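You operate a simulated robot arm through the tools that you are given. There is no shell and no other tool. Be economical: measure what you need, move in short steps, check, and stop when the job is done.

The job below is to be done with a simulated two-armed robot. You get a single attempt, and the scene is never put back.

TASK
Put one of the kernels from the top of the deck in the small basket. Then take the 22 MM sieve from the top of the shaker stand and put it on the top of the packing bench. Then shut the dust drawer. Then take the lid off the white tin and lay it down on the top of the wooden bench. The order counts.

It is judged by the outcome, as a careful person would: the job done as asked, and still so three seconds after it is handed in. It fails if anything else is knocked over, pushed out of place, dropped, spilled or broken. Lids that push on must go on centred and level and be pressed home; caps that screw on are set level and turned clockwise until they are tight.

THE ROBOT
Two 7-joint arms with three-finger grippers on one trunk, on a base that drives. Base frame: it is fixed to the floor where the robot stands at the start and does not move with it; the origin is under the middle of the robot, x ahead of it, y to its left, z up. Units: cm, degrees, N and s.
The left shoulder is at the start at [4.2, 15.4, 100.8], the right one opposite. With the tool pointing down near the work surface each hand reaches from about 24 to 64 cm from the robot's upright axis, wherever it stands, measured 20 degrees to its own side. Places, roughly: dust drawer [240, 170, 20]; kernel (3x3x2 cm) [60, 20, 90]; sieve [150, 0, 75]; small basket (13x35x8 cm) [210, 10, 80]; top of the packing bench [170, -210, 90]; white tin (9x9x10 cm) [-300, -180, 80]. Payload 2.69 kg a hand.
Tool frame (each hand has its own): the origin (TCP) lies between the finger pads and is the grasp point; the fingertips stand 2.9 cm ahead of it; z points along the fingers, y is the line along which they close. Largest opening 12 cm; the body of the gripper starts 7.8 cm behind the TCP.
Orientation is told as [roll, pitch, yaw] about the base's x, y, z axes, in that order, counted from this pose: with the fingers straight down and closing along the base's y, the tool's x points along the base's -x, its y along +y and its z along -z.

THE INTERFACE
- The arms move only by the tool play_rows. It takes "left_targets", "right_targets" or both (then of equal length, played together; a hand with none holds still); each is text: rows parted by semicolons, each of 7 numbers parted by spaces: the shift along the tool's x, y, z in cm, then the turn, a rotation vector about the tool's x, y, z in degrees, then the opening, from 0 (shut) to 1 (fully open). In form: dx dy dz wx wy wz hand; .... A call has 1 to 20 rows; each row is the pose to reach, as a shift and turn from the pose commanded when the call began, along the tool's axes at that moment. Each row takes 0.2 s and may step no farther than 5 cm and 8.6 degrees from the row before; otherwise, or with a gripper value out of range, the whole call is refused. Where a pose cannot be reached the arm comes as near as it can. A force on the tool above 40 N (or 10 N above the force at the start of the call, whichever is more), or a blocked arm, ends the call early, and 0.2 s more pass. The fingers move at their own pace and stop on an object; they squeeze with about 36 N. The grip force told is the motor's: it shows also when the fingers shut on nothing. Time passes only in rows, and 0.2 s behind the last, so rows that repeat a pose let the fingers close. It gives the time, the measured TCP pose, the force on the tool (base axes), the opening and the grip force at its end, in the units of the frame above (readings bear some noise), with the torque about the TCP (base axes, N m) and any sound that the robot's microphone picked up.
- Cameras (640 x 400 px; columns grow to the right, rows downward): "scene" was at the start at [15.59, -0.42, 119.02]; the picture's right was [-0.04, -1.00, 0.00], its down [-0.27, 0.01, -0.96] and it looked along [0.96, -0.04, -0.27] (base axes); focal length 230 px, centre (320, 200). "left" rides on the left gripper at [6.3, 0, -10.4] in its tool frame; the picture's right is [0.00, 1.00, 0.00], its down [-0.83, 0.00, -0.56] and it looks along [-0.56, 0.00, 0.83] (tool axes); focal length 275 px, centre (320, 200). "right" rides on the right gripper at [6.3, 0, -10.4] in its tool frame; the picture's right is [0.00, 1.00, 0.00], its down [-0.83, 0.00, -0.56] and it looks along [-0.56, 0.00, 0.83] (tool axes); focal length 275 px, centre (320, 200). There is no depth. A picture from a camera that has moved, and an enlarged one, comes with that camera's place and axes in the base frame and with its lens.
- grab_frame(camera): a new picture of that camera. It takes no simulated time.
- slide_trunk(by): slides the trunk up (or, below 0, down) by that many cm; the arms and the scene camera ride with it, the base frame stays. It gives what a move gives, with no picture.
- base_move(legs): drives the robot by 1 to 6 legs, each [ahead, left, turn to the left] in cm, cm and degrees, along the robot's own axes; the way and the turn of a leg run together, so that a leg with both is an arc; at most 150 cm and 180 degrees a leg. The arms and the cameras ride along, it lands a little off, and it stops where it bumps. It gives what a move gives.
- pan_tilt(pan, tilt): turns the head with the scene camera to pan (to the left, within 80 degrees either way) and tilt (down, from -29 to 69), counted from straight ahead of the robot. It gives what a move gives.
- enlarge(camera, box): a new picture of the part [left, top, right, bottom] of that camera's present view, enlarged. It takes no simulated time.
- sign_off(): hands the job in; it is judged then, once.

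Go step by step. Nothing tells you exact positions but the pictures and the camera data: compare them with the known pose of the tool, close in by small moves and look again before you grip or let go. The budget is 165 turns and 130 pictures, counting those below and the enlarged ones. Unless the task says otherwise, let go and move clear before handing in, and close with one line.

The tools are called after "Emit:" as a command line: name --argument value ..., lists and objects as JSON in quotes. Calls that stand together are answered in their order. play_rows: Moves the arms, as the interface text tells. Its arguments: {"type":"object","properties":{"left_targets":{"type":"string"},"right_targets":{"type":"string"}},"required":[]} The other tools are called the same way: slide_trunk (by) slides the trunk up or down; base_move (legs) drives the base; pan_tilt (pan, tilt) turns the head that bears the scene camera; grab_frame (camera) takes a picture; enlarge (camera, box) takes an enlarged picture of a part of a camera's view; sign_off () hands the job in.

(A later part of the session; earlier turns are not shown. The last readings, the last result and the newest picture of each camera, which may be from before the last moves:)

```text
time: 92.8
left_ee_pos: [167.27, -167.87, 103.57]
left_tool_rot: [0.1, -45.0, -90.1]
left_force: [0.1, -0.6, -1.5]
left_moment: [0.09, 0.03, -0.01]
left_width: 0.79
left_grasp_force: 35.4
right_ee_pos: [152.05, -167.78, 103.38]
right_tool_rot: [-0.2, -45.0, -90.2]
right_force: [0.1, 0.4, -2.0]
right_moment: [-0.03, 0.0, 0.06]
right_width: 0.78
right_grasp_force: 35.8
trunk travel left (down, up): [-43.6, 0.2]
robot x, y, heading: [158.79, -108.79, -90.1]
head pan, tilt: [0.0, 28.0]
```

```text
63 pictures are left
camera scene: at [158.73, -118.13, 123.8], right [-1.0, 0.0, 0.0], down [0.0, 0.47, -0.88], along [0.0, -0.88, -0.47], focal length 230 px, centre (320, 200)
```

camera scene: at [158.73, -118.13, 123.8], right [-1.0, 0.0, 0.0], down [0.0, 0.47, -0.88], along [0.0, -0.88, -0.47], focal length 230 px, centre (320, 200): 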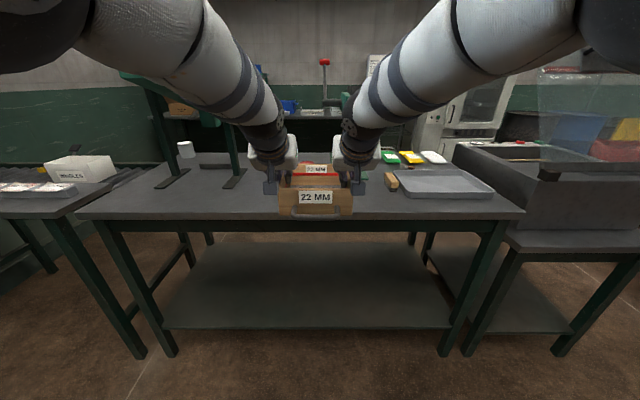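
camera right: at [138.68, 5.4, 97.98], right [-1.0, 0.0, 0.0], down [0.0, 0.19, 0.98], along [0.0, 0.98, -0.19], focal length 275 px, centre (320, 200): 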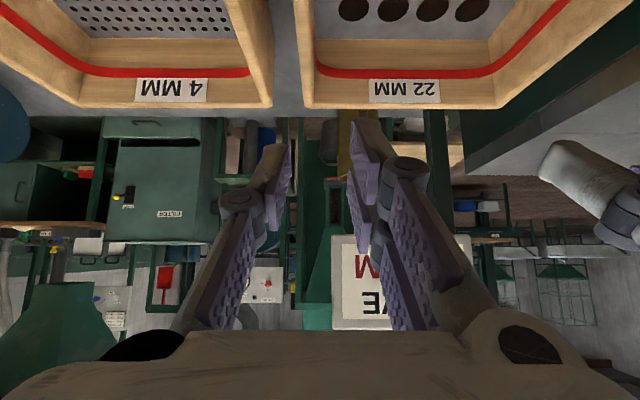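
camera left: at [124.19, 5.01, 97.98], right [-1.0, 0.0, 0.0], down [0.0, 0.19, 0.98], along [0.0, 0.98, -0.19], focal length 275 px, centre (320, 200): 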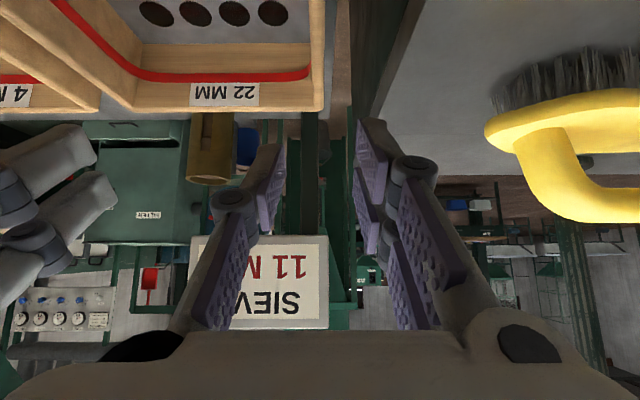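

Triangulated bench: top z≈86.5, front edge y≈−180. Driving ahead 23 cm puts the sieve over a free spot at about [160, −191].

Emit:
base_move --legs '[[23, 0, 0]]'

Emit:
grab_frame --camera "scene"

Emit:
grab_frame --camera "left"

```text
time: 94.5
left_ee_pos: [167.43, -190.88, 103.4]
left_tool_rot: [0.1, -45.0, -89.9]
left_force: [0.1, -0.7, -1.4]
left_moment: [-0.02, 0.02, 0.03]
left_width: 0.79
left_grasp_force: 35.9
right_ee_pos: [152.39, -190.69, 103.23]
right_tool_rot: [-0.2, -44.9, -90.0]
right_force: [-0.4, 0.2, -2.1]
right_moment: [0.04, -0.02, 0.05]
right_width: 0.77
right_grasp_force: 35.7
trunk travel left (down, up): [-43.6, 0.2]
robot x, y, heading: [158.6, -131.63, -89.8]
head pan, tilt: [0.0, 28.0]
```

```text
62 pictures are left
camera scene: at [158.74, -141.14, 123.8], right [-1.0, 0.0, 0.0], down [0.0, 0.47, -0.88], along [0.0, -0.88, -0.47], focal length 230 px, centre (320, 200)
```

scene: 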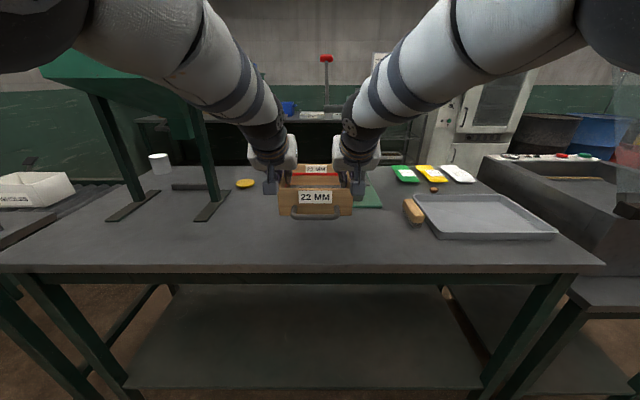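

```text
61 pictures are left
camera left: at [167.4, -178.93, 106.42], right [1.0, 0.0, 0.0], down [0.0, -0.19, 0.98], along [0.0, -0.98, -0.19], focal length 275 px, centre (320, 200)
```

left: 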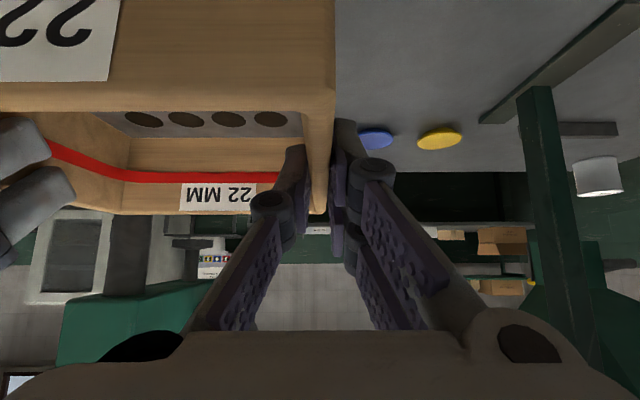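

Bench top confirmed at z≈86, edge y≈−179.5; the spot is free. Lowering 8.5 cm.

Emit:
play_rows --left_targets "1 0 1 0 0 0 0; 2 0 2 0 0 0 0; 3 0 3 0 0 0 0; 4 0 4 0 0 0 0; 5 0 5 0 0 0 0; 6 0 6 0 0 0 0; 6 0 6 0 0 0 0" --right_targets "1 0 1 0 0 0 0; 2 0 2 0 0 0 0; 3 0 3 0 0 0 0; 4 0 4 0 0 0 0; 5 0 5 0 0 0 0; 6 0 6 0 0 0 0; 6 0 6 0 0 0 0"

Emit:
enlarge --camera "scene" --box '[240, 150, 400, 260]'

```text
time: 96.1
left_ee_pos: [167.45, -190.77, 95.04]
left_tool_rot: [0.1, -45.1, -89.9]
left_force: [-2.0, 0.2, -2.4]
left_moment: [-0.18, -0.02, -0.08]
left_width: 0.76
left_grasp_force: 35.7
right_ee_pos: [152.19, -190.75, 95.0]
right_tool_rot: [-0.1, -44.9, -90.0]
right_force: [1.9, -0.6, -0.8]
right_moment: [0.22, -0.09, 0.06]
right_width: 0.8
right_grasp_force: 35.7
trunk travel left (down, up): [-43.6, 0.2]
robot x, y, heading: [158.87, -131.4, -89.9]
head pan, tilt: [0.0, 28.0]
```

```text
3.64 times, centred on (320, 205) of scene
camera zoom: at [158.74, -141.05, 123.8], right [-1.0, 0.0, 0.0], down [0.0, 0.47, -0.88], along [0.0, -0.88, -0.47], focal length 837 px, centre (320, 182)
```

zoom: 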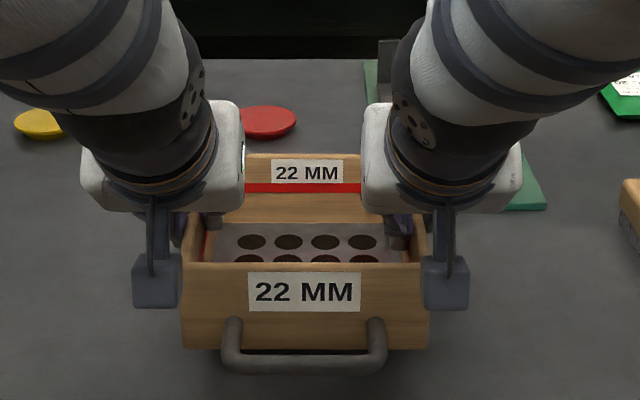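

Clear all round. Lowering the last bit in small steps until contact.

Emit:
play_rows --left_targets "0.35 0 0.35 0 0 0 0; 0.7 0 0.7 0 0 0 0; 1 0 1 0 0 0 0; 1.2 0 1.2 0 0 0 0; 1.4 0 1.4 0 0 0 0" --right_targets "0.35 0 0.35 0 0 0 0; 0.7 0 0.7 0 0 0 0; 1 0 1 0 0 0 0; 1.2 0 1.2 0 0 0 0; 1.4 0 1.4 0 0 0 0"

Emit:
enlarge --camera "scene" --box '[240, 150, 400, 260]'

```text
time: 97.3
left_ee_pos: [167.44, -190.82, 93.06]
left_tool_rot: [-0.1, -45.1, -89.8]
left_force: [-11.7, -2.4, -1.3]
left_moment: [0.51, 0.03, -0.23]
left_width: 0.8
left_grasp_force: 35.4
right_ee_pos: [152.16, -190.87, 93.0]
right_tool_rot: [0.2, -45.0, -90.2]
right_force: [11.2, 2.2, -3.3]
right_moment: [-0.54, 0.07, 0.51]
right_width: 0.81
right_grasp_force: 35.7
trunk travel left (down, up): [-43.6, 0.2]
robot x, y, heading: [159.04, -131.28, -89.9]
head pan, tilt: [0.0, 28.0]
```

```text
3.64 times, centred on (320, 205) of scene
camera zoom: at [158.74, -141.09, 123.79], right [-1.0, 0.0, 0.0], down [0.0, 0.47, -0.88], along [0.0, -0.88, -0.47], focal length 837 px, centre (320, 182)
```

zoom: 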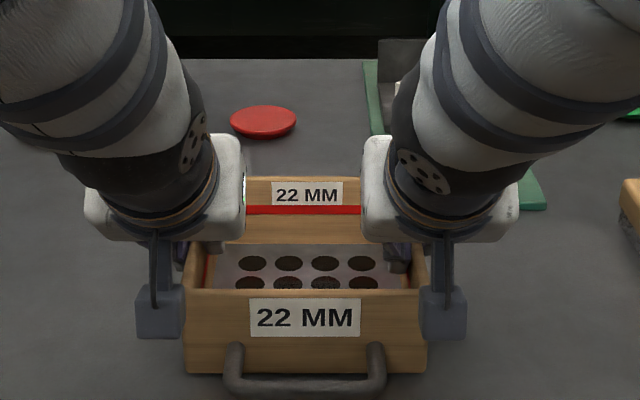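

No floor contact yet; continuing slowly.

Emit:
play_rows --left_targets "0.2 0 0.2 0 0 0 0; 0.4 0 0.4 0 0 0 0; 0.6 0 0.6 0 0 0 0; 0.8 0 0.8 0 0 0 0" --right_targets "0.2 0 0.2 0 0 0 0; 0.4 0 0.4 0 0 0 0; 0.6 0 0.6 0 0 0 0; 0.8 0 0.8 0 0 0 0"

```text
time: 98.3
left_ee_pos: [167.44, -190.88, 92.57]
left_tool_rot: [-0.2, -45.7, -89.6]
left_force: [-16.5, -6.0, 11.8]
left_moment: [0.7, 0.25, -0.33]
left_width: 0.79
left_grasp_force: 35.8
right_ee_pos: [152.4, -190.84, 92.54]
right_tool_rot: [0.3, -45.6, -90.3]
right_force: [17.8, 0.5, 14.5]
right_moment: [0.18, 0.27, 0.71]
right_width: 0.8
right_grasp_force: 35.8
trunk travel left (down, up): [-43.6, 0.2]
robot x, y, heading: [158.81, -131.7, -90.0]
head pan, tilt: [0.0, 28.0]
```

It has touched down on the bench. I'll ease the load and open both hands.

Emit:
play_rows --left_targets "-0.4 0 -0.4 0 0 0 0; -0.4 0 -0.4 0 0 0 0.1; -0.4 0 -0.4 0 0 0 0.2; -0.4 0 -0.4 0 0 0 0.25; -0.4 0 -0.4 0 0 0 0.25" --right_targets "-0.4 0 -0.4 0 0 0 0; -0.4 0 -0.4 0 0 0 0.1; -0.4 0 -0.4 0 0 0 0.2; -0.4 0 -0.4 0 0 0 0.25; -0.4 0 -0.4 0 0 0 0.25"

Emit:
enlarge --camera "scene" --box '[240, 150, 400, 260]'

Emit:
enlarge --camera "left" --box '[200, 0, 440, 220]'

```text
time: 99.5
left_ee_pos: [167.4, -190.62, 92.46]
left_tool_rot: [0.1, -45.1, -89.9]
left_force: [-0.8, 0.2, -0.2]
left_moment: [-0.03, -0.01, -0.01]
left_width: 3.0
left_grasp_force: 0.1
right_ee_pos: [152.25, -190.82, 92.34]
right_tool_rot: [-0.3, -44.8, -90.1]
right_force: [-0.5, 0.2, -0.4]
right_moment: [-0.01, 0.02, -0.02]
right_width: 2.99
right_grasp_force: 0.1
trunk travel left (down, up): [-43.6, 0.2]
robot x, y, heading: [158.6, -131.19, -89.6]
head pan, tilt: [0.0, 28.0]
```

```text
3.64 times, centred on (320, 205) of scene
camera zoom: at [158.74, -141.06, 123.8], right [-1.0, 0.0, 0.0], down [0.0, 0.47, -0.88], along [0.0, -0.88, -0.47], focal length 837 px, centre (320, 182)
```

zoom: 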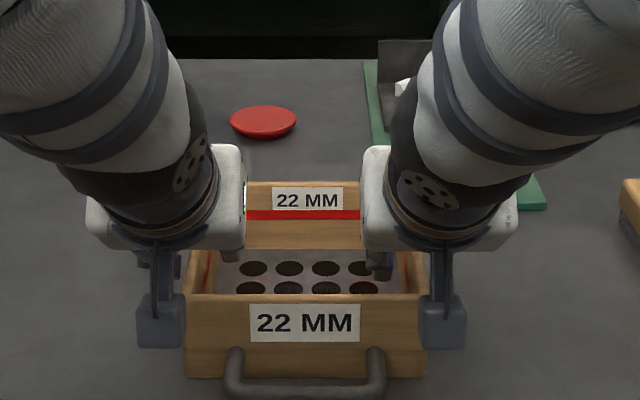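

```text
1.82 times, centred on (320, 110) of left
camera zoom: at [167.39, -178.83, 95.41], right [1.0, 0.0, 0.0], down [0.0, -0.19, 0.98], along [0.0, -0.98, -0.19], focal length 500 px, centre (320, 364)
```

zoom: 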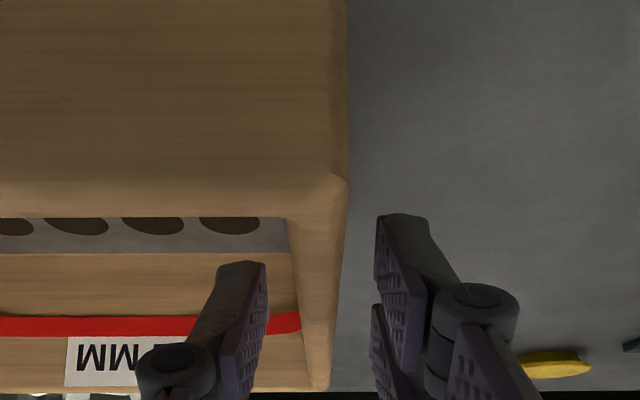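

Released cleanly. I'll raise both hands straight up 8 cm, then back the robot away.

Emit:
play_rows --left_targets "-1 0 -1 0 0 0 0.25; -2.5 0 -2.5 0 0 0 0.25; -4 0 -4 0 0 0 0.25; -5.7 0 -5.7 0 0 0 0.25; -5.7 0 -5.7 0 0 0 0.25" --right_targets "-1 0 -1 0 0 0 0.25; -2.5 0 -2.5 0 0 0 0.25; -4 0 -4 0 0 0 0.25; -5.7 0 -5.7 0 0 0 0.25; -5.7 0 -5.7 0 0 0 0.25"

Emit:
base_move --legs '[[-25, 0, 0]]'

Emit:
grab_frame --camera "scene"

```text
time: 100.7
left_ee_pos: [167.52, -190.71, 100.49]
left_tool_rot: [0.0, -45.0, -89.8]
left_force: [0.1, -0.1, 0.0]
left_moment: [0.0, 0.01, 0.0]
left_width: 2.99
left_grasp_force: 0.1
right_ee_pos: [152.34, -190.76, 100.31]
right_tool_rot: [-0.3, -44.9, -90.0]
right_force: [0.1, 0.5, -0.6]
right_moment: [-0.01, -0.01, -0.02]
right_width: 3.01
right_grasp_force: 0.0
trunk travel left (down, up): [-43.6, 0.2]
robot x, y, heading: [158.96, -131.5, -90.0]
head pan, tilt: [0.0, 28.0]
```

```text
time: 102.5
left_ee_pos: [167.51, -165.93, 100.47]
left_tool_rot: [0.0, -45.1, -89.8]
left_force: [0.2, 0.4, 1.0]
left_moment: [0.0, 0.01, -0.02]
left_width: 3.0
left_grasp_force: 0.0
right_ee_pos: [152.34, -165.89, 100.42]
right_tool_rot: [-0.3, -45.0, -89.9]
right_force: [0.2, 0.8, 0.2]
right_moment: [0.01, 0.0, 0.01]
right_width: 2.98
right_grasp_force: 0.0
trunk travel left (down, up): [-43.6, 0.2]
robot x, y, heading: [158.54, -107.1, -89.7]
head pan, tilt: [0.0, 28.0]
```

```text
56 pictures are left
camera scene: at [158.71, -116.2, 123.8], right [-1.0, 0.0, 0.0], down [0.0, 0.47, -0.88], along [0.0, -0.88, -0.47], focal length 230 px, centre (320, 200)
```

scene: 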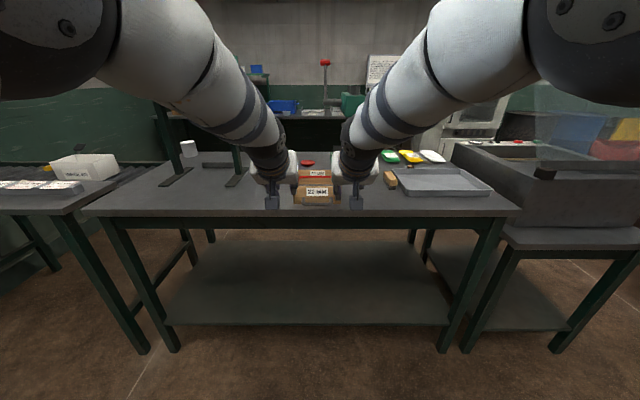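

The sieve stands on the packing bench. Next is the dust drawer. I'll fold the arms to a compact downward pose for driving.

Emit:
play_rows --left_targets "0 2 0 0 6 0 0.2; 0 4 -1.5 0 12 0 0.2; 1 6 -4 0 18 0 0.2; 2 7 -7 0 24 0 0.2; 3.5 8 -10 0 30 0 0.2; 5 8.5 -13 0 36 0 0.2; 6.5 9 -16 0 41 0 0.2; 8 9.5 -19 0 45 0 0.2; 8 9.5 -19 0 45 0 0.2" --right_targets "0 -2 0 0 6 0 0.2; 0 -4 -1.5 0 12 0 0.2; 1 -6 -4 0 18 0 0.2; 2 -7 -7 0 24 0 0.2; 3.5 -8 -10 0 30 0 0.2; 5 -8.5 -13 0 36 0 0.2; 6.5 -9 -16 0 41 0 0.2; 8 -9.5 -19 0 45 0 0.2; 8 -9.5 -19 0 45 0 0.2"

Emit:
pan_tilt --pan 0 --tilt 20

Emit:
base_move --legs '[[0, 0, -90]]'

Emit:
grab_frame --camera "scene"

```text
time: 104.5
left_ee_pos: [177.03, -146.93, 108.18]
left_tool_rot: [0.1, 0.1, -89.8]
left_force: [0.6, -0.9, -0.2]
left_moment: [0.03, -0.01, 0.03]
left_width: 2.41
left_grasp_force: 0.1
right_ee_pos: [142.91, -146.84, 108.14]
right_tool_rot: [-0.2, 0.2, -90.1]
right_force: [-1.3, 0.0, 0.0]
right_moment: [0.04, -0.01, -0.01]
right_width: 2.39
right_grasp_force: 0.1
trunk travel left (down, up): [-43.6, 0.2]
robot x, y, heading: [158.66, -106.93, -89.8]
head pan, tilt: [0.0, 28.0]
```

```text
time: 105.2
left_ee_pos: [176.94, -146.74, 108.24]
left_tool_rot: [0.2, -0.2, -89.8]
left_force: [-0.5, 0.1, -0.1]
left_moment: [0.0, 0.03, 0.03]
left_width: 2.39
left_grasp_force: 0.1
right_ee_pos: [142.84, -146.88, 108.26]
right_tool_rot: [-0.2, 0.1, -90.0]
right_force: [-0.6, 0.6, -0.6]
right_moment: [0.0, -0.01, 0.02]
right_width: 2.4
right_grasp_force: 0.0
trunk travel left (down, up): [-43.6, 0.2]
robot x, y, heading: [158.69, -106.61, -89.8]
head pan, tilt: [0.0, 20.0]
```

```text
time: 109.4
left_ee_pos: [118.98, -125.75, 108.24]
left_tool_rot: [0.1, 0.0, -178.7]
left_force: [0.5, 0.5, 0.1]
left_moment: [0.01, 0.01, 0.03]
left_width: 2.42
left_grasp_force: 0.0
right_ee_pos: [118.17, -91.66, 108.32]
right_tool_rot: [-0.1, 0.2, -179.0]
right_force: [0.4, -0.3, -0.1]
right_moment: [0.01, 0.01, 0.0]
right_width: 2.39
right_grasp_force: 0.1
trunk travel left (down, up): [-43.6, 0.2]
robot x, y, heading: [158.69, -106.55, -179.2]
head pan, tilt: [0.0, 20.0]
```

```text
55 pictures are left
camera scene: at [148.95, -106.91, 125.09], right [-0.02, 1.0, 0.0], down [0.34, 0.01, -0.94], along [-0.94, -0.02, -0.34], focal length 230 px, centre (320, 200)
```

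scene: 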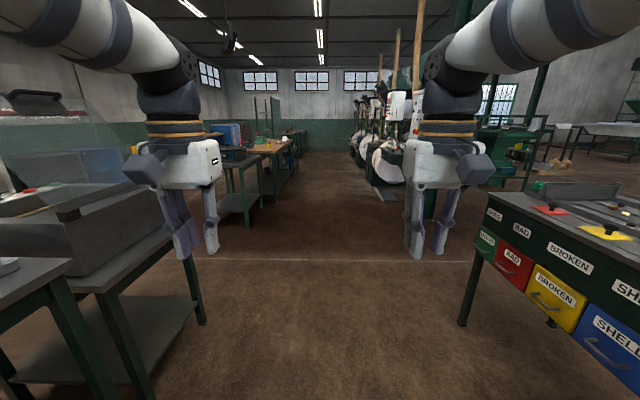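

The aisle ahead (−x) is clear. I'll drive around the deck table's near end to its far side, then face +x.

Emit:
base_move --legs '[[150, 0, 0], [14, 0, -1], [0, -150, 0], [0, -50, 0], [0, 0, -90], [0, 0, -90]]'

Emit:
grab_frame --camera "scene"

```text
time: 140.6
left_ee_pos: [36.51, 108.01, 108.24]
left_tool_rot: [0.0, -0.1, -0.9]
left_force: [0.6, 0.0, 0.1]
left_moment: [0.0, 0.0, 0.03]
left_width: 2.42
left_grasp_force: 0.0
right_ee_pos: [36.04, 73.88, 108.25]
right_tool_rot: [-0.1, 0.1, -1.1]
right_force: [-0.6, 0.7, -0.4]
right_moment: [0.01, -0.01, 0.0]
right_width: 2.39
right_grasp_force: 0.1
trunk travel left (down, up): [-43.6, 0.2]
robot x, y, heading: [-3.9, 90.53, -1.2]
head pan, tilt: [0.0, 20.0]
```

```text
54 pictures are left
camera scene: at [5.74, 90.29, 125.09], right [-0.02, -1.0, 0.0], down [-0.34, 0.01, -0.94], along [0.94, -0.02, -0.34], focal length 230 px, centre (320, 200)
```

scene: 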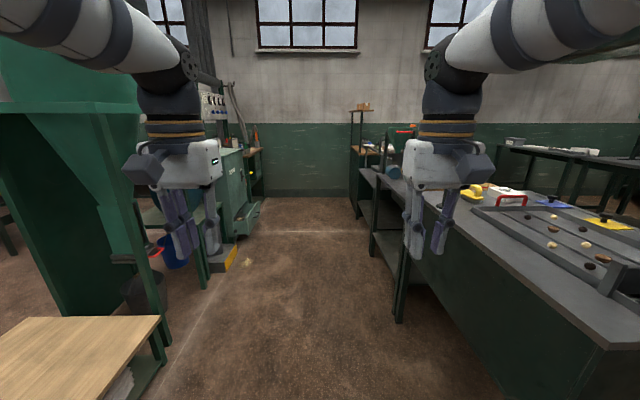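

The lane is clear; the open drawer is at about [240, 163, 20] on the filter cabinet. I'll drive alongside and turn to face it.

Emit:
base_move --legs '[[150, 0, 0], [84, 0, 0.5], [0, 0, 90]]'

Emit:
pan_tilt --pan 0 --tilt 50

Emit:
grab_frame --camera "scene"

```text
time: 155.9
left_ee_pos: [210.3, 125.4, 108.21]
left_tool_rot: [0.1, -0.1, 90.0]
left_force: [-0.8, 0.1, -0.7]
left_moment: [0.0, -0.03, 0.03]
left_width: 2.43
left_grasp_force: 0.1
right_ee_pos: [244.38, 125.48, 108.35]
right_tool_rot: [-0.2, 0.1, 89.7]
right_force: [-0.6, -0.5, 0.1]
right_moment: [0.0, 0.02, -0.01]
right_width: 2.4
right_grasp_force: 0.1
trunk travel left (down, up): [-43.6, 0.2]
robot x, y, heading: [228.29, 85.04, 89.8]
head pan, tilt: [0.0, 20.0]
```

```text
time: 156.8
left_ee_pos: [210.24, 125.51, 108.19]
left_tool_rot: [0.1, -0.1, 90.0]
left_force: [-0.7, 0.1, 0.0]
left_moment: [0.01, 0.0, -0.01]
left_width: 2.4
left_grasp_force: 0.1
right_ee_pos: [244.25, 125.44, 108.27]
right_tool_rot: [-0.2, 0.2, 89.8]
right_force: [-0.3, 0.4, -0.4]
right_moment: [-0.01, 0.01, 0.03]
right_width: 2.4
right_grasp_force: 0.1
trunk travel left (down, up): [-43.6, 0.2]
robot x, y, heading: [228.39, 84.78, 90.0]
head pan, tilt: [0.0, 50.0]
```

```text
53 pictures are left
camera scene: at [228.3, 93.37, 120.54], right [1.0, 0.0, 0.0], down [0.0, -0.77, -0.64], along [0.0, 0.64, -0.77], focal length 230 px, centre (320, 200)
```

scene: 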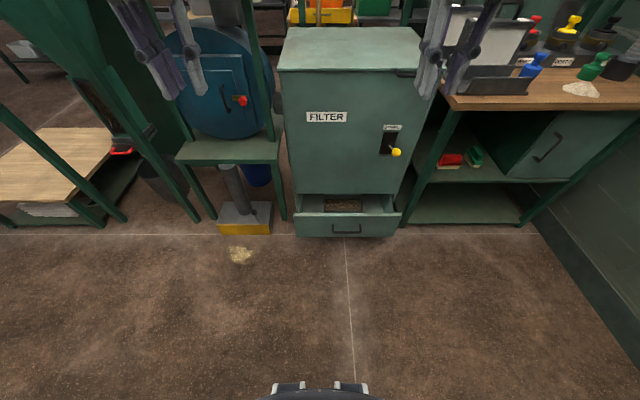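

The drawer front is at about y≈161, centre x≈242.6, z≈6–29, about 10 cm open. I'll lower the trunk fully and drive 12 cm nearer.

Emit:
slide_trunk --by -43

Emit:
base_move --legs '[[12, 0, 0]]'

Emit:
pan_tilt --pan 0 --tilt 35

Emit:
grab_frame --camera "scene"

```text
refused: -43 is not a number from -40 to 40
```

```text
time: 158.1
left_ee_pos: [210.28, 137.46, 108.22]
left_tool_rot: [0.0, -0.1, 90.0]
left_force: [0.4, 0.5, 0.1]
left_moment: [-0.04, 0.02, -0.01]
left_width: 2.4
left_grasp_force: 0.1
right_ee_pos: [244.27, 137.48, 108.28]
right_tool_rot: [0.0, 0.1, 89.8]
right_force: [0.1, 0.9, -1.0]
right_moment: [-0.08, 0.01, -0.03]
right_width: 2.39
right_grasp_force: 0.1
trunk travel left (down, up): [-43.6, 0.2]
robot x, y, heading: [228.48, 96.96, 90.2]
head pan, tilt: [0.0, 50.0]
```

```text
time: 158.8
left_ee_pos: [210.34, 137.48, 108.18]
left_tool_rot: [0.1, -0.1, 90.0]
left_force: [0.7, 0.2, 0.3]
left_moment: [0.01, 0.02, 0.01]
left_width: 2.39
left_grasp_force: 0.1
right_ee_pos: [244.37, 137.45, 108.26]
right_tool_rot: [-0.1, 0.2, 89.8]
right_force: [0.0, -0.2, 0.0]
right_moment: [0.03, -0.02, 0.0]
right_width: 2.41
right_grasp_force: 0.1
trunk travel left (down, up): [-43.6, 0.2]
robot x, y, heading: [228.69, 97.25, 89.7]
head pan, tilt: [0.0, 35.0]
```

```text
52 pictures are left
camera scene: at [228.31, 106.43, 122.7], right [1.0, 0.0, 0.0], down [0.0, -0.57, -0.82], along [0.0, 0.82, -0.57], focal length 230 px, centre (320, 200)
```

scene: 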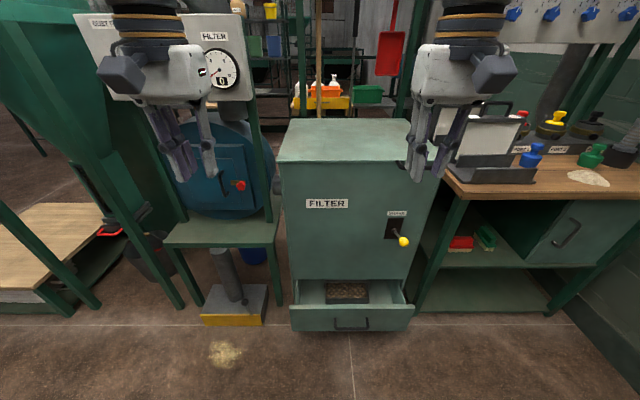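

The drawer front is at y=161, z 8–29, handle around z≈20. Lowering the trunk by 40.

Emit:
slide_trunk --by -40

Emit:
grab_frame --camera "scene"

```text
time: 162.7
left_ee_pos: [210.34, 141.22, 41.6]
left_tool_rot: [0.2, 38.7, 90.1]
left_force: [0.3, 0.2, 0.2]
left_moment: [0.0, -0.02, -0.01]
left_width: 2.43
left_grasp_force: 0.2
right_ee_pos: [244.3, 141.44, 43.12]
right_tool_rot: [-0.2, 36.7, 89.7]
right_force: [0.7, 1.0, 0.6]
right_moment: [0.01, 0.02, -0.01]
right_width: 2.4
right_grasp_force: 0.0
trunk travel left (down, up): [-3.6, 40.2]
robot x, y, heading: [228.44, 97.34, 90.0]
head pan, tilt: [0.0, 35.0]
```

```text
51 pictures are left
camera scene: at [228.34, 123.8, 79.12], right [1.0, 0.0, 0.0], down [0.0, -0.57, -0.82], along [0.0, 0.82, -0.57], focal length 230 px, centre (320, 200)
```

scene: 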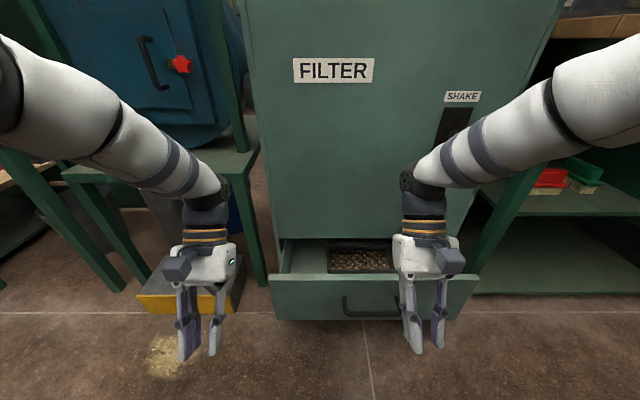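

The body bent down with the tools now tilted backward by 37°. I'll swing the right tool forward to −45° and bring it low in front of the drawer, closed fingers.

Emit:
play_rows --right_targets "-1 0.1 0.4 0 -8.2 0 0.1; -2 0.2 0.8 0 -16.4 0 0; -3 0.3 1.2 0 -24.6 0 0; -4 0.4 1.6 0 -32.8 0 0; -5 0.4 2 0 -41 0 0; -6 0.5 2.4 0 -49.2 0 0; -7 0.6 2.8 0 -57.4 0 0; -8 0.7 3.2 0 -65.6 0 0; -9 0.8 3.6 0 -73.8 0 0; -9.9 0.8 3.95 0 -82 0 0; -9.9 0.8 3.95 0 -82 0 0"

Emit:
grab_frame --camera "scene"

```text
time: 165.1
left_ee_pos: [210.31, 141.17, 41.56]
left_tool_rot: [0.2, 38.7, 90.2]
left_force: [-1.1, 0.4, -0.4]
left_moment: [-0.03, -0.01, 0.01]
left_width: 2.41
left_grasp_force: 0.1
right_ee_pos: [243.65, 147.11, 34.12]
right_tool_rot: [-0.2, -45.5, 89.9]
right_force: [-0.2, 0.1, -0.2]
right_moment: [0.06, -0.01, 0.01]
right_width: 0.0
right_grasp_force: 28.8
trunk travel left (down, up): [-3.6, 40.2]
robot x, y, heading: [228.25, 97.41, 89.9]
head pan, tilt: [0.0, 35.0]
```

```text
50 pictures are left
camera scene: at [228.34, 123.81, 79.11], right [1.0, 0.0, 0.0], down [0.0, -0.57, -0.82], along [0.0, 0.82, -0.57], focal length 230 px, centre (320, 200)
```

scene: 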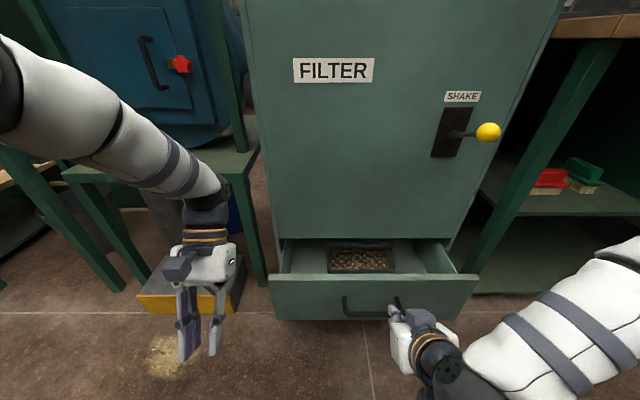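

The fist is in line with the drawer's centre. I'll lower above the handle's height and push forward, first to contact.

Emit:
play_rows --right_targets "0.5 0 2.8 0 0 0 0; 1 0 5.7 0 0 0 0; 1.4 0 8.5 0 0 0 0; 0 0 9.9 0 0 0 0; -1.4 0 11.3 0 0 0 0; -2.8 0 12.7 0 0 0 0; -4.2 0 14.1 0 0 0 0; -4.9 0 14.8 0 0 0 0; -5.6 0 15.5 0 0 0 0"

Emit:
grab_frame --camera "scene"

```text
time: 167.1
left_ee_pos: [210.32, 141.2, 41.55]
left_tool_rot: [0.3, 38.6, 90.1]
left_force: [0.1, -0.4, -0.3]
left_moment: [-0.03, 0.0, 0.0]
left_width: 2.4
left_grasp_force: 0.1
right_ee_pos: [243.72, 162.02, 27.16]
right_tool_rot: [-0.2, -45.4, 90.1]
right_force: [0.0, -0.7, -0.4]
right_moment: [0.01, -0.01, 0.0]
right_width: 0.0
right_grasp_force: 28.1
right hand out of reach, approached as far as the arm can: row 2, 3, 4
trunk travel left (down, up): [-3.6, 40.2]
robot x, y, heading: [228.22, 97.19, 90.0]
head pan, tilt: [0.0, 35.0]
```

```text
49 pictures are left
camera scene: at [228.34, 123.8, 79.11], right [1.0, 0.0, 0.0], down [0.0, -0.57, -0.82], along [0.0, 0.82, -0.57], focal length 230 px, centre (320, 200)
```

scene: 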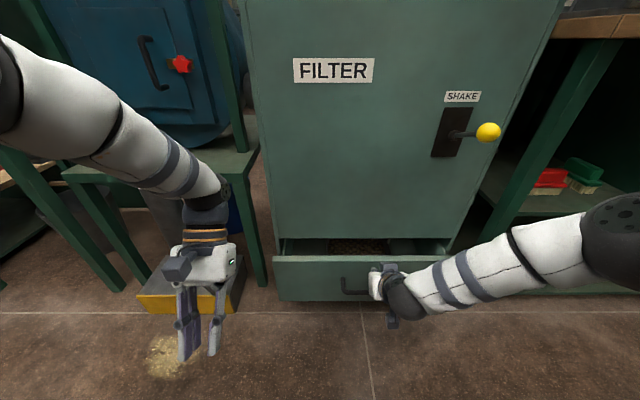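

The drawer slides easily. I'll keep pushing in small steps until it meets its stop.

Emit:
play_rows --right_targets "-0.7 0 0.7 0 0 0 0; -1.4 0 1.4 0 0 0 0; -2.1 0 2.1 0 0 0 0; -2.8 0 2.8 0 0 0 0; -3.5 0 3.5 0 0 0 0; -4 0 4 0 0 0 0; -4.5 0 4.5 0 0 0 0; -5 0 5 0 0 0 0; -5.5 0 5.5 0 0 0 0; -6 0 6 0 0 0 0"

Emit:
grab_frame --camera "scene"

```text
time: 169.1
left_ee_pos: [210.33, 141.07, 41.52]
left_tool_rot: [0.2, 38.5, 90.0]
left_force: [-0.1, 0.2, -0.8]
left_moment: [0.0, 0.0, 0.01]
left_width: 2.4
left_grasp_force: 0.0
right_ee_pos: [243.58, 169.3, 26.94]
right_tool_rot: [-0.1, -44.8, 90.1]
right_force: [-0.2, -5.4, 1.3]
right_moment: [-0.03, 0.03, 0.03]
right_width: 0.0
right_grasp_force: 28.5
trunk travel left (down, up): [-3.6, 40.2]
robot x, y, heading: [228.05, 97.38, 89.9]
head pan, tilt: [0.0, 35.0]
stopped in row 10 (right hand): the force on the tool passed its limit at 53 N (the readings are from after the stop); the commanded pose is now the measured one
```

```text
48 pictures are left
camera scene: at [228.38, 123.73, 79.11], right [1.0, 0.0, 0.0], down [0.0, -0.57, -0.82], along [0.0, 0.82, -0.57], focal length 230 px, centre (320, 200)
```

scene: 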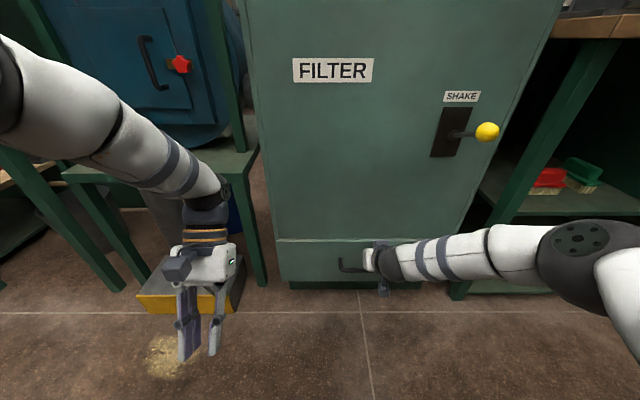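

The drawer hit its stop and looks flush. I'll withdraw the hand and check.

Emit:
play_rows --right_targets "1.5 0 -1.5 0 0 0 0; 3.5 0 -3.5 0 0 0 0; 6 0 -6 0 0 0 0; 9 0 -9 0 0 0 0; 12 0 -12 0 0 0 0; 12 0 -15 0 0 0 0; 12 0 -15 0 0 0 0"

Emit:
enlarge --camera "scene" --box '[240, 180, 520, 340]'

```text
time: 170.7
left_ee_pos: [210.31, 141.17, 41.6]
left_tool_rot: [0.2, 38.8, 90.0]
left_force: [1.0, -0.2, 0.3]
left_moment: [0.02, -0.01, 0.01]
left_width: 2.4
left_grasp_force: 0.0
right_ee_pos: [244.9, 154.11, 28.6]
right_tool_rot: [0.2, -43.7, 89.4]
right_force: [-0.9, 0.7, 0.1]
right_moment: [0.05, 0.01, 0.02]
right_width: 0.0
right_grasp_force: 28.5
right hand out of reach, approached as far as the arm can: row 5, 6, 7
trunk travel left (down, up): [-3.6, 40.2]
robot x, y, heading: [228.32, 97.23, 89.4]
head pan, tilt: [0.0, 35.0]
```

```text
2.29 times, centred on (380, 260) of scene
camera zoom: at [228.38, 123.75, 79.11], right [1.0, 0.0, 0.0], down [0.0, -0.57, -0.82], along [0.0, 0.82, -0.57], focal length 526 px, centre (183, 63)
```

zoom: 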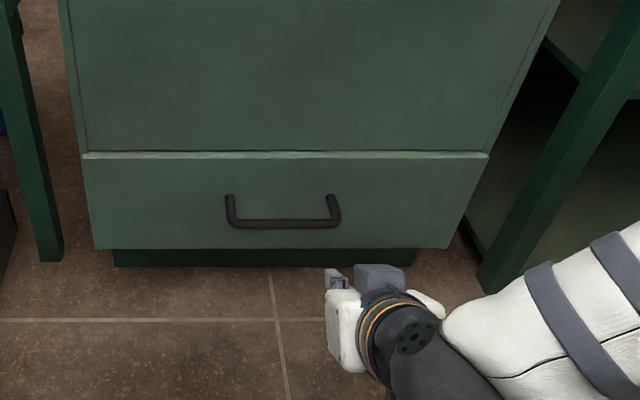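

The dust drawer is shut flush. Now I'll bring the right hand back to its travel pose, back off, and raise the trunk.

Emit:
base_move --legs '[[-12, 0, 0]]'

Emit:
play_rows --right_targets "0 0 -2 0 8 0 0.1; 0 0 -4 0 16 0 0.1; 0 0 -6 0 24 0 0.1; 0 0 -8 0 32 0 0.1; 0 0 -10 0 40 0 0.1; -0.2 0 -12 0 48 0 0.1; -0.4 0 -14 0 56 0 0.1; -0.5 0 -16 0 64 0 0.1; -0.6 0 -17.5 0 72 0 0.1; -0.7 0 -19 0 80 0 0.1; -0.7 0 -19 0 80 0 0.1"

Emit:
slide_trunk --by 36

Emit:
grab_frame --camera "scene"

```text
time: 171.9
left_ee_pos: [210.42, 129.18, 41.5]
left_tool_rot: [0.2, 38.7, 89.9]
left_force: [-0.3, 0.1, -0.1]
left_moment: [0.0, 0.01, 0.03]
left_width: 2.42
left_grasp_force: 0.0
right_ee_pos: [244.9, 142.08, 28.47]
right_tool_rot: [0.3, -43.6, 89.3]
right_force: [0.2, 0.1, -0.1]
right_moment: [0.0, 0.01, -0.03]
right_width: 0.01
right_grasp_force: 28.5
trunk travel left (down, up): [-3.6, 40.2]
robot x, y, heading: [228.68, 85.36, 89.8]
head pan, tilt: [0.0, 35.0]
```

```text
time: 174.3
left_ee_pos: [210.35, 129.16, 41.52]
left_tool_rot: [0.2, 38.8, 89.9]
left_force: [-0.2, -0.1, 0.8]
left_moment: [0.04, 0.04, 0.03]
left_width: 2.41
left_grasp_force: 0.1
right_ee_pos: [244.86, 129.54, 42.69]
right_tool_rot: [0.3, 36.5, 89.7]
right_force: [0.4, 0.7, -0.2]
right_moment: [-0.02, 0.01, -0.04]
right_width: 1.18
right_grasp_force: 0.1
trunk travel left (down, up): [-3.6, 40.2]
robot x, y, heading: [228.5, 85.42, 89.7]
head pan, tilt: [0.0, 35.0]
```

```text
time: 177.8
left_ee_pos: [210.36, 129.03, 77.56]
left_tool_rot: [0.2, 38.7, 89.9]
left_force: [0.9, 0.1, -0.4]
left_moment: [-0.02, -0.02, -0.01]
left_width: 2.36
left_grasp_force: 0.1
right_ee_pos: [244.87, 129.46, 78.61]
right_tool_rot: [0.1, 36.5, 89.6]
right_force: [0.0, -0.3, -1.0]
right_moment: [-0.01, -0.02, 0.04]
right_width: 1.19
right_grasp_force: 0.1
trunk travel left (down, up): [-39.6, 4.2]
robot x, y, heading: [227.71, 85.22, 89.9]
head pan, tilt: [0.0, 35.0]
```

```text
46 pictures are left
camera scene: at [228.32, 98.85, 118.31], right [1.0, 0.0, 0.0], down [0.0, -0.57, -0.82], along [0.0, 0.82, -0.57], focal length 230 px, centre (320, 200)
```

scene: 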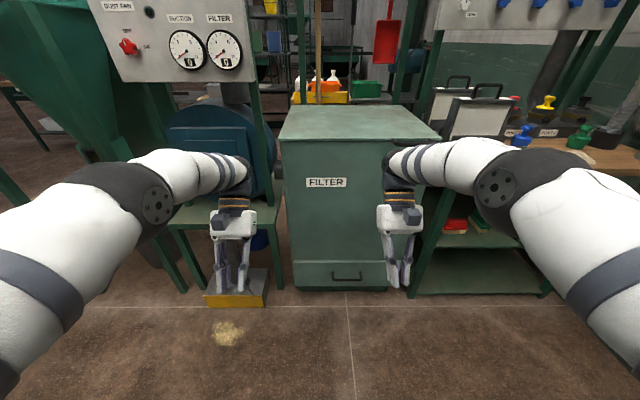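

Drawer closed, and all fine around. I'll restore the arm travel pose and drive back around toward the white tin's corner.

Emit:
play_rows --left_targets "2.8 0 -2.8 0 -5.5 0 0.2; 5.6 0 -5.6 0 -11 0 0.2; 8.4 0 -8.4 0 -16.5 0 0.2; 11.2 0 -11.2 0 -22 0 0.2; 14 0 -14 0 -27.5 0 0.2; 17 0 -17 0 -33 0 0.2; 20 0 -20 0 -38.7 0 0.2; 20 0 -20 0 -38.7 0 0.2" --right_targets "2.8 0 -2.8 0 -5.2 0 0.2; 5.6 0 -5.6 0 -10.4 0 0.2; 8.4 0 -8.4 0 -15.6 0 0.2; 11.2 0 -11.2 0 -20.8 0 0.2; 14 0 -14 0 -26 0 0.2; 17 0 -17 0 -31.2 0 0.2; 20 0 -20 0 -36.5 0 0.2; 20 0 -20 0 -36.5 0 0.2"

Emit:
base_move --legs '[[0, 0, 90], [150, 0, 0], [85, 0, 0], [0, 150, 0], [0, 42, 0]]'

Emit:
pan_tilt --pan 0 --tilt 20

Emit:
grab_frame --camera "scene"

```text
time: 179.6
left_ee_pos: [210.39, 125.94, 105.55]
left_tool_rot: [0.1, -0.1, 89.9]
left_force: [0.1, -1.7, -1.0]
left_moment: [-0.05, 0.02, -0.01]
left_width: 2.42
left_grasp_force: 0.1
right_ee_pos: [244.94, 125.38, 106.77]
right_tool_rot: [0.3, -0.1, 89.4]
right_force: [-0.8, 0.2, -0.7]
right_moment: [-0.01, -0.02, 0.01]
right_width: 2.4
right_grasp_force: 0.1
trunk travel left (down, up): [-39.6, 4.2]
robot x, y, heading: [228.1, 85.37, 89.7]
head pan, tilt: [0.0, 35.0]
```

```text
time: 209.7
left_ee_pos: [-49.99, -121.47, 105.59]
left_tool_rot: [0.0, -0.1, 179.8]
left_force: [0.0, -0.6, 0.4]
left_moment: [0.02, -0.01, -0.02]
left_width: 2.42
left_grasp_force: 0.2
right_ee_pos: [-49.28, -86.88, 106.83]
right_tool_rot: [0.2, -0.1, 179.4]
right_force: [0.5, -0.6, 0.1]
right_moment: [0.0, 0.03, 0.01]
right_width: 2.41
right_grasp_force: 0.0
trunk travel left (down, up): [-39.6, 4.2]
robot x, y, heading: [-9.33, -103.66, 179.9]
head pan, tilt: [0.0, 35.0]
```

```text
time: 210.4
left_ee_pos: [-50.1, -121.51, 105.68]
left_tool_rot: [0.2, 0.0, 179.8]
left_force: [0.2, -0.2, 0.1]
left_moment: [0.0, 0.0, 0.02]
left_width: 2.42
left_grasp_force: 0.0
right_ee_pos: [-49.29, -86.98, 106.82]
right_tool_rot: [0.3, -0.1, 179.4]
right_force: [0.6, -0.6, -0.5]
right_moment: [-0.01, -0.01, -0.01]
right_width: 2.37
right_grasp_force: 0.2
trunk travel left (down, up): [-39.6, 4.2]
robot x, y, heading: [-9.57, -103.72, 179.9]
head pan, tilt: [0.0, 20.0]
```

```text
45 pictures are left
camera scene: at [-23.51, -103.58, 120.7], right [0.01, 1.0, 0.0], down [0.34, 0.0, -0.94], along [-0.94, 0.01, -0.34], focal length 230 px, centre (320, 200)
```

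scene: 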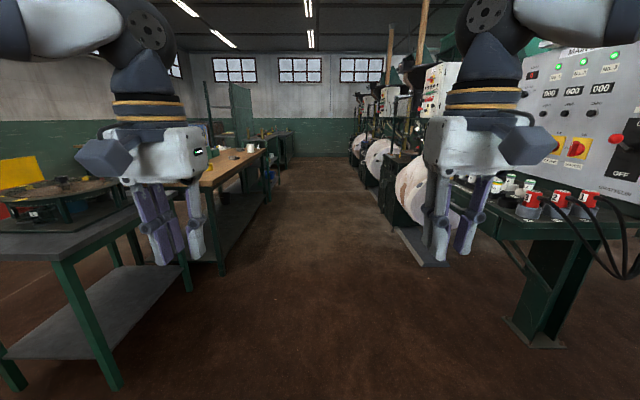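

The aisle ahead is clear, with a wooden-topped bench on the left (y<−163). I'll enlarge what stands on it.

Emit:
enlarge --camera "scene" --box '[190, 110, 310, 200]'

```text
4.44 times, centred on (250, 155) of scene
camera zoom: at [-23.51, -103.58, 120.7], right [0.01, 1.0, 0.0], down [0.34, 0.0, -0.94], along [-0.94, 0.01, -0.34], focal length 1023 px, centre (631, 400)
```

zoom: 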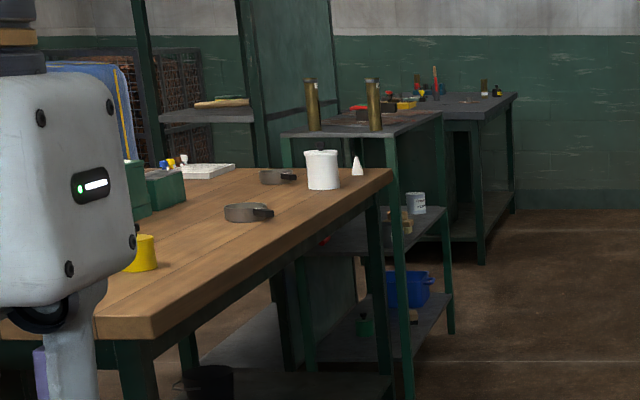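

The white tin stands near the far end of the wooden bench, about [−293, −181]. I'll drive up there and turn to face the bench.

Emit:
base_move --legs '[[150, 0, 0], [124, 0, 0], [0, 0, 90]]'

Emit:
pan_tilt --pan 0 --tilt 35

Emit:
grab_frame --camera "scene"

```text
time: 227.5
left_ee_pos: [-264.33, -145.6, 105.69]
left_tool_rot: [0.1, -0.1, -89.1]
left_force: [0.3, -0.3, 0.3]
left_moment: [0.02, -0.03, 0.01]
left_width: 2.41
left_grasp_force: 0.1
right_ee_pos: [-298.94, -145.7, 106.7]
right_tool_rot: [0.2, -0.1, -89.4]
right_force: [-0.2, 1.2, -0.5]
right_moment: [0.0, -0.01, -0.01]
right_width: 2.39
right_grasp_force: 0.0
trunk travel left (down, up): [-39.6, 4.2]
robot x, y, heading: [-283.26, -105.18, -89.1]
head pan, tilt: [0.0, 20.0]
```

```text
time: 228.3
left_ee_pos: [-264.36, -145.66, 105.56]
left_tool_rot: [0.1, 0.0, -89.2]
left_force: [0.0, -0.7, -0.4]
left_moment: [-0.01, 0.0, 0.0]
left_width: 2.43
left_grasp_force: 0.2
right_ee_pos: [-298.92, -145.68, 106.82]
right_tool_rot: [0.2, -0.2, -89.4]
right_force: [0.0, -0.9, -0.4]
right_moment: [0.0, 0.01, 0.0]
right_width: 2.38
right_grasp_force: 0.0
trunk travel left (down, up): [-39.6, 4.2]
robot x, y, heading: [-283.07, -105.39, -88.9]
head pan, tilt: [0.0, 35.0]
```

```text
43 pictures are left
camera scene: at [-282.91, -119.0, 118.33], right [-1.0, -0.02, 0.0], down [-0.01, 0.57, -0.82], along [0.01, -0.82, -0.57], focal length 230 px, centre (320, 200)
```

scene: 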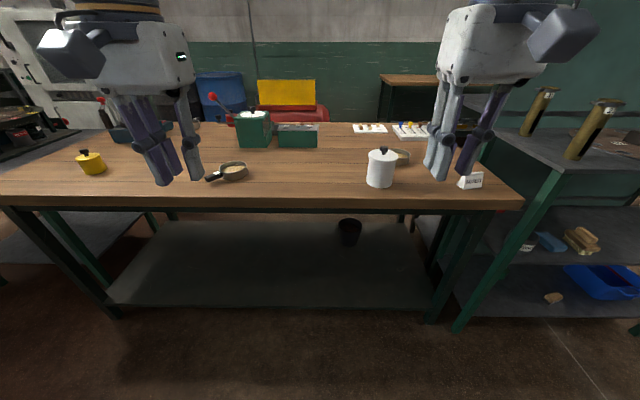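

The white tin with a black-knobbed lid is at about [−300, −183]; the bench front area beside it is free. Driving 28 cm closer.

Emit:
base_move --legs '[[28, 0, -0.8]]'

Emit:
pan_tilt --pan 0 --tilt 45

Emit:
grab_frame --camera "scene"

Emit:
grab_frame --camera "right"

```text
time: 230.3
left_ee_pos: [-264.45, -174.08, 105.61]
left_tool_rot: [0.1, 0.0, -89.7]
left_force: [0.2, -0.2, 0.0]
left_moment: [0.01, 0.02, 0.04]
left_width: 2.41
left_grasp_force: 0.1
right_ee_pos: [-299.21, -173.73, 106.77]
right_tool_rot: [0.1, -0.1, -90.0]
right_force: [0.3, 0.0, -0.2]
right_moment: [0.02, 0.0, 0.02]
right_width: 2.4
right_grasp_force: 0.1
trunk travel left (down, up): [-39.6, 4.2]
robot x, y, heading: [-282.69, -133.42, -89.9]
head pan, tilt: [0.0, 35.0]
```

```text
time: 231.0
left_ee_pos: [-264.52, -173.98, 105.86]
left_tool_rot: [0.1, 0.0, -89.7]
left_force: [0.9, 0.5, 0.5]
left_moment: [0.01, -0.01, 0.0]
left_width: 2.37
left_grasp_force: 0.1
right_ee_pos: [-299.23, -173.65, 106.83]
right_tool_rot: [0.1, -0.1, -90.0]
right_force: [-0.1, -0.7, 0.7]
right_moment: [0.0, 0.02, -0.01]
right_width: 2.38
right_grasp_force: 0.0
trunk travel left (down, up): [-39.6, 4.2]
robot x, y, heading: [-283.02, -133.13, -89.7]
head pan, tilt: [0.0, 45.0]
```

```text
42 pictures are left
camera scene: at [-282.8, -146.45, 116.84], right [-1.0, 0.0, 0.0], down [0.0, 0.71, -0.71], along [0.0, -0.71, -0.71], focal length 230 px, centre (320, 200)
```

scene: 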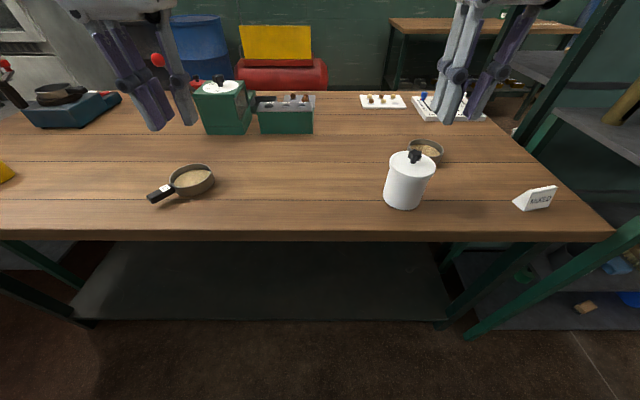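

```text
41 pictures are left
camera right: at [-299.22, -167.22, 117.13], right [1.0, 0.0, 0.0], down [0.0, -0.83, 0.56], along [0.01, -0.56, -0.83], focal length 275 px, centre (320, 200)
```

right: 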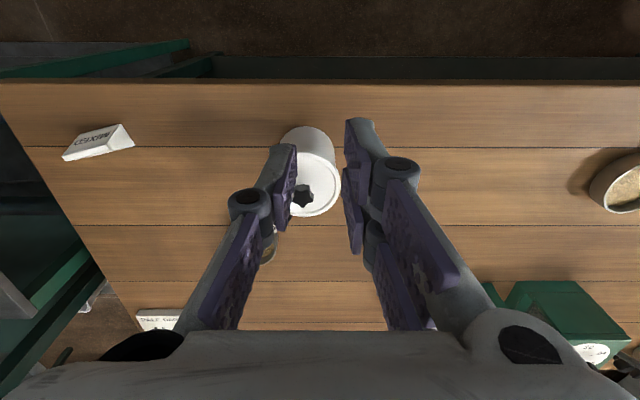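

The lid's black knob is at about [−300.9, −184.1, 91.5]. I'll enlarge the tin to see how the lid sits.

Emit:
enlarge --camera "scene" --box '[360, 130, 460, 220]'

Emit:
enlarge --camera "right" --box '[250, 110, 390, 280]'

```text
4.44 times, centred on (410, 175) of scene
camera zoom: at [-282.8, -146.45, 116.84], right [-1.0, 0.0, 0.0], down [0.0, 0.71, -0.71], along [0.0, -0.71, -0.71], focal length 1023 px, centre (-80, 311)
```

zoom: 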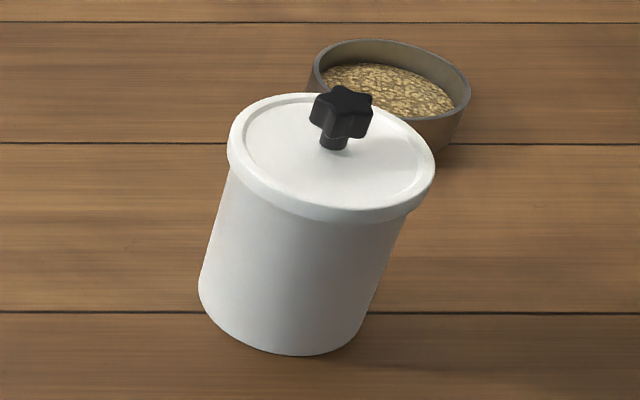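

```text
2.35 times, centred on (320, 195) of right
camera zoom: at [-299.22, -167.22, 117.13], right [1.0, 0.0, 0.0], down [0.0, -0.83, 0.56], along [0.01, -0.56, -0.83], focal length 648 px, centre (320, 212)
```

zoom: 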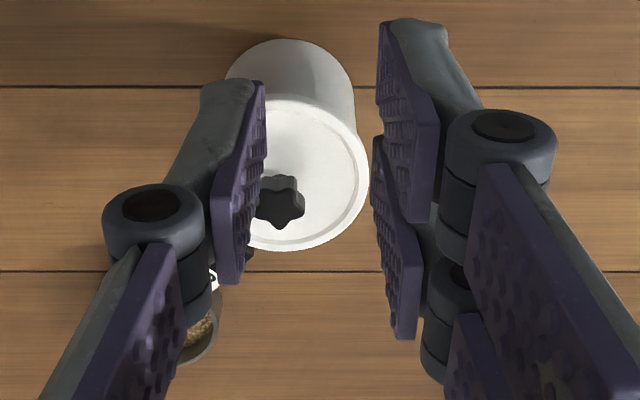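

It's a lid with a skirt and a star knob, about 2.8 cm wide, on a tin standing with its base at z≈82. I'll bring the right hand above the knob.

Emit:
play_rows --right_targets "-2.6 -0.4 2 0 0 0 0.4; -5.2 -0.8 4 0 0 0 0.4; -7.8 -1.2 6 0 0 0 0.4; -10.4 -1.7 8 0 0 0 0.4; -10.4 -1.7 8 0 0 0 0.4"

Emit:
grab_frame --camera "right"

Emit:
enlarge --camera "scene" --box '[340, 80, 480, 220]'

```text
time: 232.2
left_ee_pos: [-264.57, -173.98, 105.76]
left_tool_rot: [0.1, 0.0, -89.6]
left_force: [0.0, 0.6, -0.3]
left_moment: [-0.01, 0.02, 0.02]
left_width: 2.42
left_grasp_force: 0.0
right_ee_pos: [-300.79, -183.97, 98.65]
right_tool_rot: [0.3, -0.2, -90.0]
right_force: [-0.1, -0.3, -0.4]
right_moment: [-0.04, 0.0, 0.0]
right_width: 4.81
right_grasp_force: 0.1
trunk travel left (down, up): [-39.6, 4.2]
robot x, y, heading: [-282.5, -133.28, -89.6]
head pan, tilt: [0.0, 45.0]
```

```text
38 pictures are left
camera right: at [-300.94, -177.57, 109.04], right [1.0, 0.0, 0.0], down [0.0, -0.83, 0.56], along [0.01, -0.56, -0.83], focal length 275 px, centre (320, 200)
```

right: 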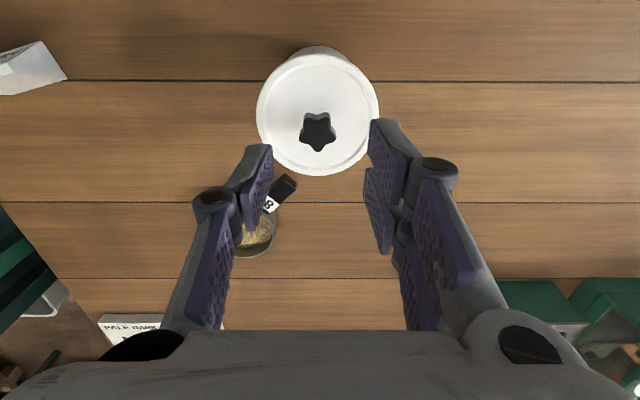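

```text
2.86 times, centred on (410, 150) of scene
camera zoom: at [-282.8, -146.42, 116.85], right [-1.0, 0.0, 0.0], down [0.0, 0.71, -0.71], along [0.0, -0.71, -0.71], focal length 658 px, centre (63, 343)
```

zoom: 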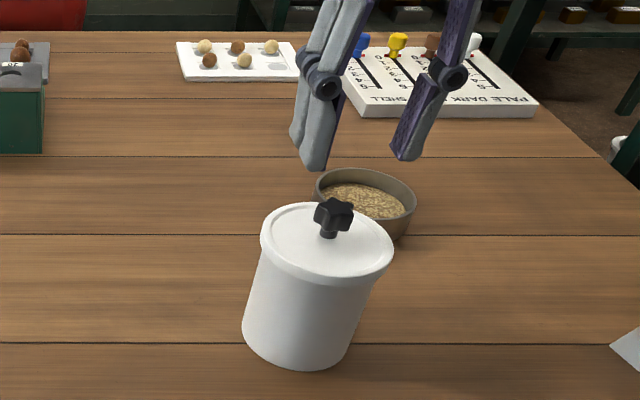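

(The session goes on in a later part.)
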